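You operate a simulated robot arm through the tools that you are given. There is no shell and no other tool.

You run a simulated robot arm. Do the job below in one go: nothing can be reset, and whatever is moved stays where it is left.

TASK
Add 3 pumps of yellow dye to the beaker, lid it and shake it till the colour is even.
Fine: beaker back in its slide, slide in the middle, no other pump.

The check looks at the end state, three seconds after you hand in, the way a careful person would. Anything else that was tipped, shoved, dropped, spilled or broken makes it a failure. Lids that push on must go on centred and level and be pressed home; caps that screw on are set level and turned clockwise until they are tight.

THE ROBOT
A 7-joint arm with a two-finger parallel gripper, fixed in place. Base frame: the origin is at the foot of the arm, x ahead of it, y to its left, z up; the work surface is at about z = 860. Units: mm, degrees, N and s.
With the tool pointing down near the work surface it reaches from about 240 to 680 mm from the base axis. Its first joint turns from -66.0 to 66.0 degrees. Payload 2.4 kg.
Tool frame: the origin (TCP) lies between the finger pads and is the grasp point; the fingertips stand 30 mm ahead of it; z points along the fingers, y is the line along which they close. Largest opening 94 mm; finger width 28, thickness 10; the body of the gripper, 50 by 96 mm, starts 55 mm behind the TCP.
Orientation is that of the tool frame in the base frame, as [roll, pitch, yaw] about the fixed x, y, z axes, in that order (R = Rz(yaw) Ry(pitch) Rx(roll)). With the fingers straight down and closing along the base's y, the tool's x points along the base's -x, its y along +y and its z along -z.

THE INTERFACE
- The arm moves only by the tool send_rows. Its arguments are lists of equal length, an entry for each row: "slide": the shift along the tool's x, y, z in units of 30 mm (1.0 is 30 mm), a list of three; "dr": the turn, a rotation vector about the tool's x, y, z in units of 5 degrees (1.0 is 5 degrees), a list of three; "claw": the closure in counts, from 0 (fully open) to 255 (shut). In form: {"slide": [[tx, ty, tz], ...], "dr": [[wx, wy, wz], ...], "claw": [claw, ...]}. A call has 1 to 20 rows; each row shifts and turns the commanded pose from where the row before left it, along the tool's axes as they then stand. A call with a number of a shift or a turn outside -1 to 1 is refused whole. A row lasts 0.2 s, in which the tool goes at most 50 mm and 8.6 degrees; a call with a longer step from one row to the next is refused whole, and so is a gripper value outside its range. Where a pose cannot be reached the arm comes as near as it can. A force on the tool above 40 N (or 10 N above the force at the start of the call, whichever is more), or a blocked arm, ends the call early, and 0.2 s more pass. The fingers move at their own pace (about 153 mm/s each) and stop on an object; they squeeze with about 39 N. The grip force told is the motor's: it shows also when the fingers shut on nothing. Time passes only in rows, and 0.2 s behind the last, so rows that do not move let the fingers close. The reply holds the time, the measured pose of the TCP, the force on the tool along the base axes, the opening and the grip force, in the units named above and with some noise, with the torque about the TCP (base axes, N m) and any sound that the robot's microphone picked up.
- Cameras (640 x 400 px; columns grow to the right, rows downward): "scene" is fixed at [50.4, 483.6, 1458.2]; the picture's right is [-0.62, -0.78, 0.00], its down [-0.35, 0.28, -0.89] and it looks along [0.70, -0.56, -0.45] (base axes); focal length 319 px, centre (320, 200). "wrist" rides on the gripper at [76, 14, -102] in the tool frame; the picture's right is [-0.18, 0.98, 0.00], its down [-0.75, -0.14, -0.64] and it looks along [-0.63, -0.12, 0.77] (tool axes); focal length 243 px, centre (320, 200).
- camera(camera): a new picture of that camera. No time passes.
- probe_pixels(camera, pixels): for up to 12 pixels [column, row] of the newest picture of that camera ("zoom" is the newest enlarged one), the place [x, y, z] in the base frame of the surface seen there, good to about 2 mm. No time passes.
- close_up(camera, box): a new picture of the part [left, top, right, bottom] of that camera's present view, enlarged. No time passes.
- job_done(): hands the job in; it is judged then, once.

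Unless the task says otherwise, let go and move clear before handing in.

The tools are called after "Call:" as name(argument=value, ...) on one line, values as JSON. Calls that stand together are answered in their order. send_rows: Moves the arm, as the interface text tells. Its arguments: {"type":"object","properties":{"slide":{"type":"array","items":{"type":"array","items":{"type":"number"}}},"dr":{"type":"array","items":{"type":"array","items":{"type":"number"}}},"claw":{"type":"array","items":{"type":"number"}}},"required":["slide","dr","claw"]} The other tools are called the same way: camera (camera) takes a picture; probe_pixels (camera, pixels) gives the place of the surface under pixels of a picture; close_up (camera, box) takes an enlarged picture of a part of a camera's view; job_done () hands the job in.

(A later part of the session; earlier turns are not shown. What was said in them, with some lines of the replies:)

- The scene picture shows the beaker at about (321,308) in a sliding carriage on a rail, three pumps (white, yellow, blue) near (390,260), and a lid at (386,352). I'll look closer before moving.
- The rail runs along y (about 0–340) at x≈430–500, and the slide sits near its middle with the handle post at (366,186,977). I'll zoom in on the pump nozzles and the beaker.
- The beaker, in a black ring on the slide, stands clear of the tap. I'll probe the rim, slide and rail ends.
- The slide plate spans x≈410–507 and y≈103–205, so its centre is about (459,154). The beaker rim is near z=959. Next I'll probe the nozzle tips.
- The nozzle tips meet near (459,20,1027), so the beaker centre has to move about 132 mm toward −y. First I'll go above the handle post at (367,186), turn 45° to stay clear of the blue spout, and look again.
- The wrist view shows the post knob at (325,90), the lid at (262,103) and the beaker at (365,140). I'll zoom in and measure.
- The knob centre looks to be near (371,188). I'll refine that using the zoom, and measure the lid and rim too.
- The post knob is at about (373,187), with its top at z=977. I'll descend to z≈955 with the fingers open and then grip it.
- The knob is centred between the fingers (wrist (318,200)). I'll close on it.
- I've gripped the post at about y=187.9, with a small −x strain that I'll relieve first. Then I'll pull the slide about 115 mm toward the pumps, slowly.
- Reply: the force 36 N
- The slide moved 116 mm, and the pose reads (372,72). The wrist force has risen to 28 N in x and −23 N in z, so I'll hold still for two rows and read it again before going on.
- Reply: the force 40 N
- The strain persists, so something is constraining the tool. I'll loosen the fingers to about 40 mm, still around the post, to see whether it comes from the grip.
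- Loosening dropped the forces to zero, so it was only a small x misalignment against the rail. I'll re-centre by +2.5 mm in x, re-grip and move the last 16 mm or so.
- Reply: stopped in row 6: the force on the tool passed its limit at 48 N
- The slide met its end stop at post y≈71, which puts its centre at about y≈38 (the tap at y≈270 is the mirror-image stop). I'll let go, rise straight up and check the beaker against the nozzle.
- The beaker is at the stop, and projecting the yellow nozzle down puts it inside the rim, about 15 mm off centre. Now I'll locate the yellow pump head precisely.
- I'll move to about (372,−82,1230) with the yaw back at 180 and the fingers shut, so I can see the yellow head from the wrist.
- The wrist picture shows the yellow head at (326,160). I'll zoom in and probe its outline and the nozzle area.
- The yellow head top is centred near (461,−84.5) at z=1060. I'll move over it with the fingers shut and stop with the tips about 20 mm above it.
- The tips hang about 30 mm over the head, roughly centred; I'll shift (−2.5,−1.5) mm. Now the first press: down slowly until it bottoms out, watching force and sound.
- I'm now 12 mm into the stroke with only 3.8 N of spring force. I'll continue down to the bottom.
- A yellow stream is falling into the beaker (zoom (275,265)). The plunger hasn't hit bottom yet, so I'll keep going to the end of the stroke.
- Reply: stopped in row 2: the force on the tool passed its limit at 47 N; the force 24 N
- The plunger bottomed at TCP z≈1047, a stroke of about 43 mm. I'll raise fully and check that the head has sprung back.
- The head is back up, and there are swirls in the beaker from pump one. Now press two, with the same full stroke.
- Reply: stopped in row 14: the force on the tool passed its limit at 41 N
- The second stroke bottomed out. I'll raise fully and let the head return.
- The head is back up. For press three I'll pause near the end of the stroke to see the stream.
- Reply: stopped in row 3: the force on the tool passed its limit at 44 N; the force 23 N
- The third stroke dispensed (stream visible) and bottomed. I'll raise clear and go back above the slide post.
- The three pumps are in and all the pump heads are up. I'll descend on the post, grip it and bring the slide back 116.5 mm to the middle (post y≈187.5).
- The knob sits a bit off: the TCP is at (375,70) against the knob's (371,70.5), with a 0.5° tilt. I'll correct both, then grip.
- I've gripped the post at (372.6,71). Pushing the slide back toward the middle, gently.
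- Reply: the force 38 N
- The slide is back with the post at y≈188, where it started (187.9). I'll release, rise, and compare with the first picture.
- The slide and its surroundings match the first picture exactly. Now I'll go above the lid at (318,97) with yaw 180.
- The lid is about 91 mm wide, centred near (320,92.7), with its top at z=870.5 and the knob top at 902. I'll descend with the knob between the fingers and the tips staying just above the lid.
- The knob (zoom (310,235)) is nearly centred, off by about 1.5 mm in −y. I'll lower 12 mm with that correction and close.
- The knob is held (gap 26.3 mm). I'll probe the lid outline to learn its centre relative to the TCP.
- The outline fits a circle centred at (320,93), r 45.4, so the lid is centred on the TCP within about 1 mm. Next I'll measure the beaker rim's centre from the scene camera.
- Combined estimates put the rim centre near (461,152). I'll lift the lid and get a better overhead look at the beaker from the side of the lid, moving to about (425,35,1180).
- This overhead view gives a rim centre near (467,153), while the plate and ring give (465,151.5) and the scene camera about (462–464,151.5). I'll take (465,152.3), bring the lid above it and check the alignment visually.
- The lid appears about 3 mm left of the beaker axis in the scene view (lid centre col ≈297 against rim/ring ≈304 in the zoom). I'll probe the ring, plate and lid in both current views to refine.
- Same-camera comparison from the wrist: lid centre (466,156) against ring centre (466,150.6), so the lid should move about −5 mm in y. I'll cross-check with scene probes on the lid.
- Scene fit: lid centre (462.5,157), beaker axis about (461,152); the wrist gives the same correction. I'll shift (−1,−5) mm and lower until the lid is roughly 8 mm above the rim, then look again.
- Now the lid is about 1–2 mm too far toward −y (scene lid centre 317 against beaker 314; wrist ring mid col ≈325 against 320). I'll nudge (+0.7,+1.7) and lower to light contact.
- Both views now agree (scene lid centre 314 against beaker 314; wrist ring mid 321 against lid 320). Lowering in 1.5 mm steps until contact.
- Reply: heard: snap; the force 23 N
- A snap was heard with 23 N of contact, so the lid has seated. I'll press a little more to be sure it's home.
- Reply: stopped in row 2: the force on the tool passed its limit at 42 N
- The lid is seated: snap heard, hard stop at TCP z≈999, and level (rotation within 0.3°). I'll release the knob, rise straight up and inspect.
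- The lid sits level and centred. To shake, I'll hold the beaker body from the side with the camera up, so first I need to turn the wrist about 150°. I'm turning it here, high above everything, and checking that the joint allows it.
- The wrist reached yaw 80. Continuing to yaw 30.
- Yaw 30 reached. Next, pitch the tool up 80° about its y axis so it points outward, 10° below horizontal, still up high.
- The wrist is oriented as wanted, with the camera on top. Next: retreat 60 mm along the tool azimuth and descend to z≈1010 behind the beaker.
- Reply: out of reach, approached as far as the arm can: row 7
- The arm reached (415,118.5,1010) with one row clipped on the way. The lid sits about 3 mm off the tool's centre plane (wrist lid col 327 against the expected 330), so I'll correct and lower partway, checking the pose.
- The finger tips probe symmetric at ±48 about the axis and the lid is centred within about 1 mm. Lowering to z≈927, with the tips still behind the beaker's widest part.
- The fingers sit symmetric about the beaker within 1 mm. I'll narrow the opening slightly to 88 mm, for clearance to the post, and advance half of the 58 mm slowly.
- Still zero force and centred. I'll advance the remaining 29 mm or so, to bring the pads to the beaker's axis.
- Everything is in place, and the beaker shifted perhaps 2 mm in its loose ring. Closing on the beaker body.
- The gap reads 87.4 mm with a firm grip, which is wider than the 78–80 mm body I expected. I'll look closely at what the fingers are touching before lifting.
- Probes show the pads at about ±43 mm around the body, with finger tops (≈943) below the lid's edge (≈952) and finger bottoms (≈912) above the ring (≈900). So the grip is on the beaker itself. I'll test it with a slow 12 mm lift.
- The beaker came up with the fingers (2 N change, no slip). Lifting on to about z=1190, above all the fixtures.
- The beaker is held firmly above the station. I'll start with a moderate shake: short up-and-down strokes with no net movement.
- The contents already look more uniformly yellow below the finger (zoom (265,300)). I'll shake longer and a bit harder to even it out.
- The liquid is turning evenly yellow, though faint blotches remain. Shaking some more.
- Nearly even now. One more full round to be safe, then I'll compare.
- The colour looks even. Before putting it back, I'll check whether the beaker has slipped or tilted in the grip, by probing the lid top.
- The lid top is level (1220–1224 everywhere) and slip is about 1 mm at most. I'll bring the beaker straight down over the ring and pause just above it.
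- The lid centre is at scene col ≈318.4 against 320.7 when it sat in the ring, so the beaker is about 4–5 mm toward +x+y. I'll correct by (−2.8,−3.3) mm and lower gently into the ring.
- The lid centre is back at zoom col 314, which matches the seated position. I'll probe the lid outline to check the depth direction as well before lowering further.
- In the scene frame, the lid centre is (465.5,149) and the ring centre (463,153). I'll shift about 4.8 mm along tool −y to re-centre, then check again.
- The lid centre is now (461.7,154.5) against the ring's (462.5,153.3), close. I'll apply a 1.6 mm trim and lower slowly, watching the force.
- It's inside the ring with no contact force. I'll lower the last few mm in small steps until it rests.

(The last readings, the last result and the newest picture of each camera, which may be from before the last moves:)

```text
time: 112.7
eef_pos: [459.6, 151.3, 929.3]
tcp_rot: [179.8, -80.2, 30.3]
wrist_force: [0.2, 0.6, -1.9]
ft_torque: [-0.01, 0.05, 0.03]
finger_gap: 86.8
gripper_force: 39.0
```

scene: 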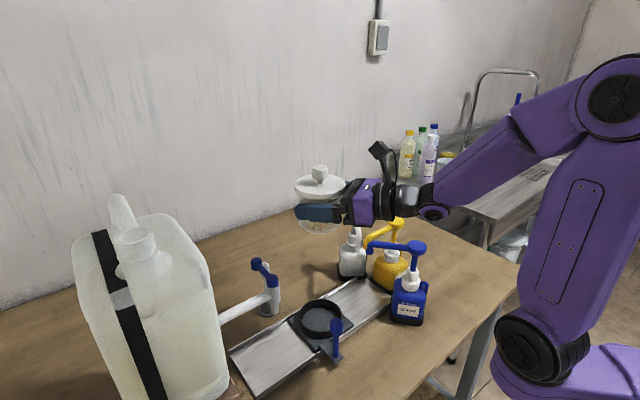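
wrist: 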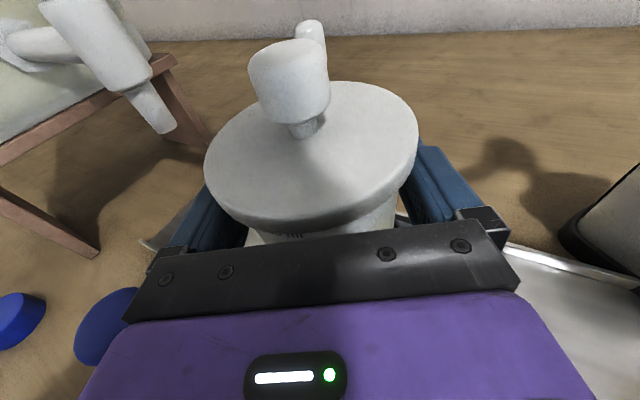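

Call:
send_rows(slide=[[-0.04, 0, 0.007], [-0.04, 0, 0.007], [0, 0, 0]], dr=[[0, 0, 0], [0, 0, 0], [0, 0, 0]], claw=[255, 255, 255])

```text
time: 113.5
eef_pos: [460.3, 149.9, 927.6]
tcp_rot: [179.3, -80.5, 30.7]
wrist_force: [-4.1, -1.2, 18.9]
ft_torque: [0.13, 0.43, 0.25]
finger_gap: 87.1
gripper_force: 38.9
```

Contact at z≈927.6 with about 19 N, so the beaker is resting on the slide. I'll ease up slightly and open the fingers.

Call:
send_rows(slide=[[0.03, 0, -0.005], [0, 0, 0], [0, 0, 0], [0, 0, 0], [0, 0, 0]], dr=[[0, 0, 0], [0, 0, 0], [0, 0, 0], [0, 0, 0], [0, 0, 0]], claw=[255, 255, 3, 3, 3])

Call:
close_up(camera="scene", box=[290, 265, 354, 345])

Call:
camera(camera="wrist")

```text
time: 114.7
eef_pos: [458.8, 150.8, 926.7]
tcp_rot: [179.8, -80.2, 30.3]
wrist_force: [0.0, 0.3, 0.0]
ft_torque: [0.02, -0.03, 0.0]
finger_gap: 93.0
gripper_force: 0.1
```

```text
5.00 times, centred on (322, 305) of scene
```

zoom: 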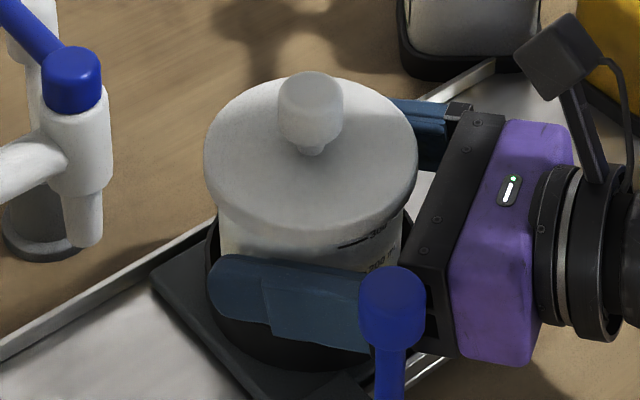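

```text
taken
```

wrist: 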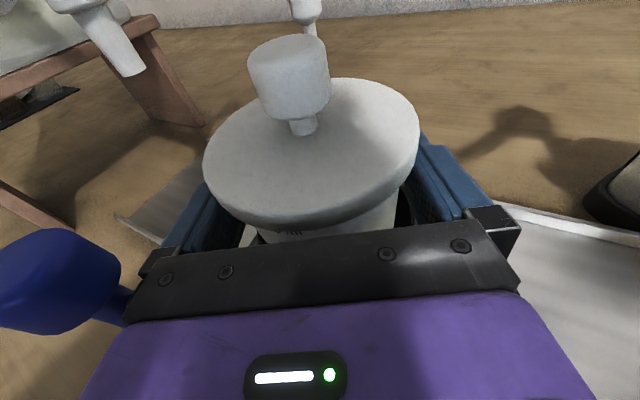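

Released: the beaker stands in the ring and forces are zero. I'll back straight out along the approach line.

Call:
send_rows(slide=[[-0.028, 0, -0.158], [-0.056, 0, -0.317], [-0.056, 0, -0.317], [-0.056, 0, -0.317], [-0.056, 0, -0.317], [-0.056, 0, -0.317], [-0.028, 0, -0.158], [0, 0, 0]], dr=[[0, 0, 0], [0, 0, 0], [0, 0, 0], [0, 0, 0], [0, 0, 0], [0, 0, 0], [0, 0, 0], [0, 0, 0]], claw=[3, 3, 3, 3, 3, 3, 3, 3])

Call:
close_up(camera="scene", box=[270, 220, 450, 360])

Call:
camera(camera="wrist")

```text
time: 116.5
eef_pos: [410.6, 122.1, 927.4]
tcp_rot: [179.7, -80.3, 30.3]
wrist_force: [0.7, 0.1, 0.2]
ft_torque: [-0.02, -0.01, 0.03]
finger_gap: 92.9
gripper_force: 0.1
```

```text
2.86 times, centred on (360, 290) of scene
```

zoom: 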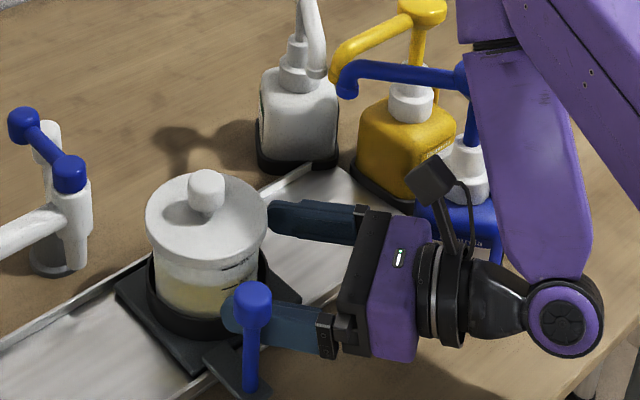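

```text
taken
```

wrist: 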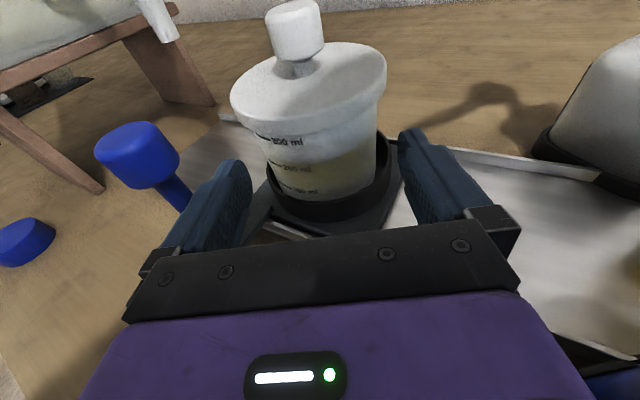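

The fingers are clear and the beaker is undisturbed. I'll take a close look at the evenness of the colour.

Call:
close_up(camera="wrist", box=[225, 60, 395, 220])

Call:
close_up(camera="scene", box=[300, 275, 350, 340])

```text
2.50 times, centred on (310, 140) of wrist
```

zoom: 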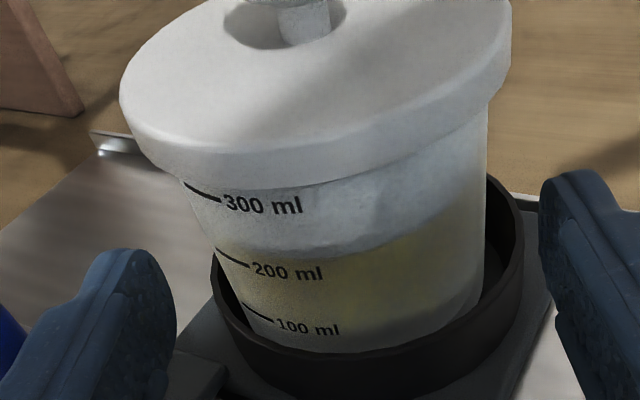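

```text
6.15 times, centred on (325, 308) of scene
```

zoom: 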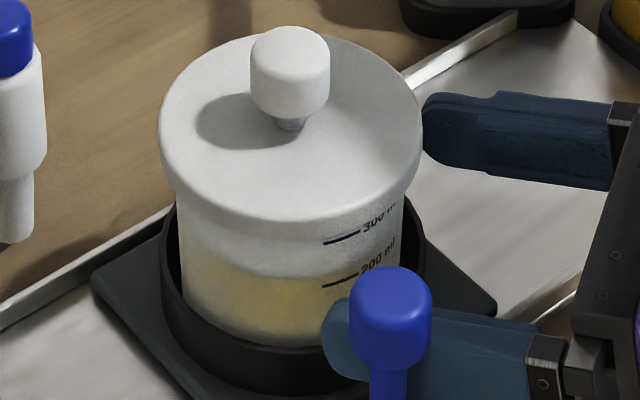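

The liquid reads as an even yellow to about the 220 ml level, though the gripper's shadow falls on it. I'll rise clear and look again in full light.

Call:
send_rows(slide=[[0.4, 0, -0.071], [0.8, 0, -0.141], [0.8, 0, -0.141], [0.8, 0, -0.141], [0.8, 0, -0.141], [0.8, 0, -0.141], [0.8, 0, -0.141], [0.8, 0, -0.141], [0.8, 0, -0.141], [0.8, 0, -0.141], [0.8, 0, -0.141], [0.4, 0, -0.071], [0, 0, 0]], dr=[[0, 0, 0], [0, 0, 0], [0, 0, 0], [0, 0, 0], [0, 0, 0], [0, 0, 0], [0, 0, 0], [0, 0, 0], [0, 0, 0], [0, 0, 0], [0, 0, 0], [0, 0, 0], [0, 0, 0]], claw=[3, 3, 3, 3, 3, 3, 3, 3, 3, 3, 3, 3, 3])

Call:
camera(camera="scene")

Call:
close_up(camera="scene", box=[295, 275, 355, 345])

Call:
close_up(camera="scene", box=[304, 308, 344, 336])

```text
time: 119.3
eef_pos: [414.2, 117.9, 1194.4]
tcp_rot: [-180.0, -80.2, 30.1]
wrist_force: [-0.2, 0.0, 0.4]
ft_torque: [-0.01, 0.0, -0.01]
finger_gap: 93.2
gripper_force: 0.1
out of reach, approached as far as the arm can: row 6
```

```text
taken
```

scene: 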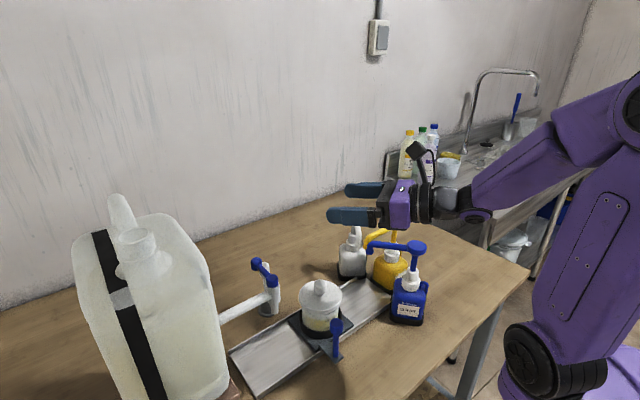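

```text
5.71 times, centred on (325, 310) of scene
```

zoom: 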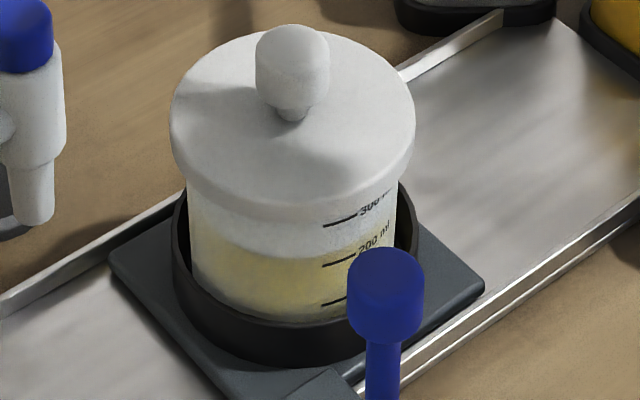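

```text
14.29 times, centred on (324, 322) of scene
```

zoom: 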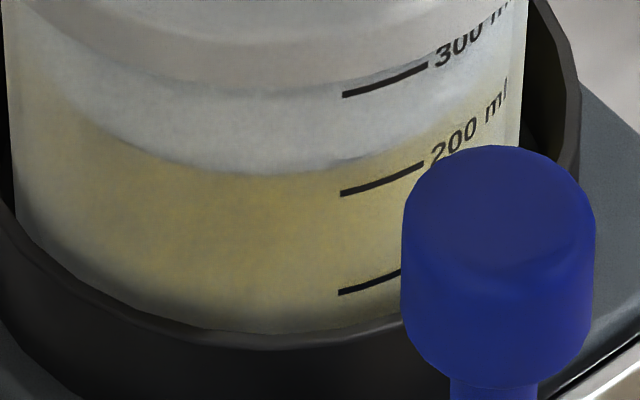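

Call:
close_up(camera="scene", box=[306, 316, 330, 334])

Call:
close_up(camera="scene", box=[340, 245, 370, 275])

Call:
close_up(camera="scene", box=[230, 240, 370, 400])

```text
16.00 times, centred on (318, 325) of scene
```

zoom: 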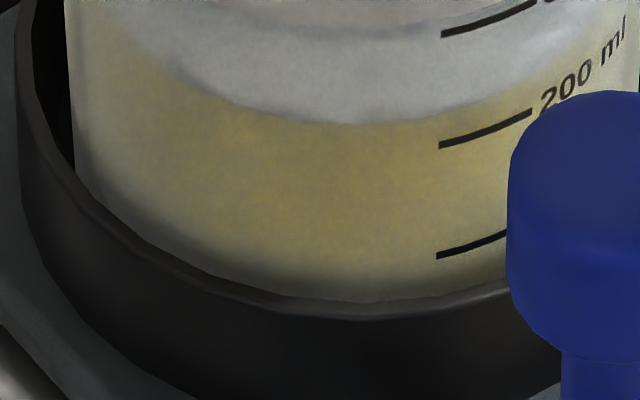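

```text
13.33 times, centred on (355, 260) of scene
```

zoom: 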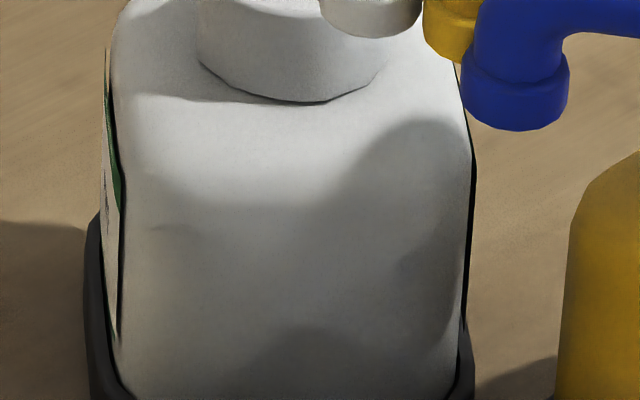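

```text
2.50 times, centred on (300, 320) of scene
```

zoom: 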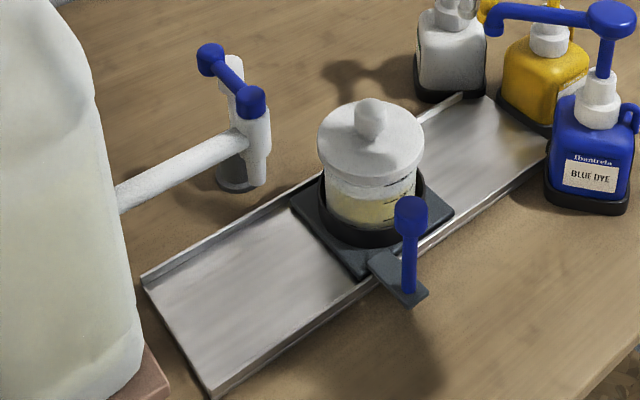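

The colour is uniform with no swirls left. The slide matches its starting picture. I'll check the lid height and level, and the slide position, one last time.

Call:
probe_pixels(camera="zoom", pixels=[[322, 145], [335, 165], [370, 173], [405, 160], [418, 140], [345, 115], [400, 118], [410, 208], [295, 203], [452, 212], [362, 275], [372, 108]])

Call:
camera(camera="wrist")

```text
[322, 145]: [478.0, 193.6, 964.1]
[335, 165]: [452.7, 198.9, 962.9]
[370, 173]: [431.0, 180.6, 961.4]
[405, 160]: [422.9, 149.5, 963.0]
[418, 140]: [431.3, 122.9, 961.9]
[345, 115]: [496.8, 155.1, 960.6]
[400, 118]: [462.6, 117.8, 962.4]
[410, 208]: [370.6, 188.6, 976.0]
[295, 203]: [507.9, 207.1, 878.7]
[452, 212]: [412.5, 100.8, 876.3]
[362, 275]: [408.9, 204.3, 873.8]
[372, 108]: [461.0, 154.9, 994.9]
```

```text
taken
```

wrist: 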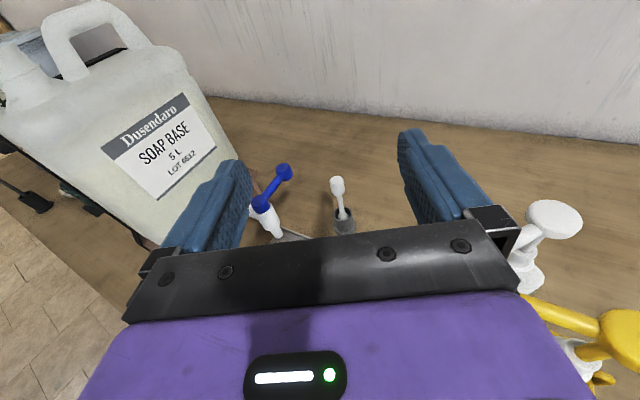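

The lid top reads 961–964 all round, so it is level and at its seated height. The slide post is at (370.6,188.6), where it began, the pump heads are all up, and the arm is clear. Handing in.

Call:
job_done()

```text
The job is handed in.
```

The job is handed in. The beaker got three full yellow pumps, was lidded and shaken, and is back in its slide at the middle.

- **Dye:** I pressed the yellow pump to the bottom three times. I saw dye flow into the beaker on the first and third presses. The second was the same full stroke, but I had no picture of its stream. I didn't press any other pump.
- **Lid:** It snapped on and I pressed it to a hard stop. It was still level and at the same height after the shaking.
- **Colour:** After about 13 seconds of shaking the swirls were gone and the liquid looked evenly yellow. With the lid on, I could only judge this through the frosted side of the beaker.
- **Slide:** The handle post is within about 1 mm of where it started. The beaker sits in its ring, roughly a millimetre off centre in the loose fit.

I saw nothing else moved, tipped or spilled, and the arm is parked clear above the bench.
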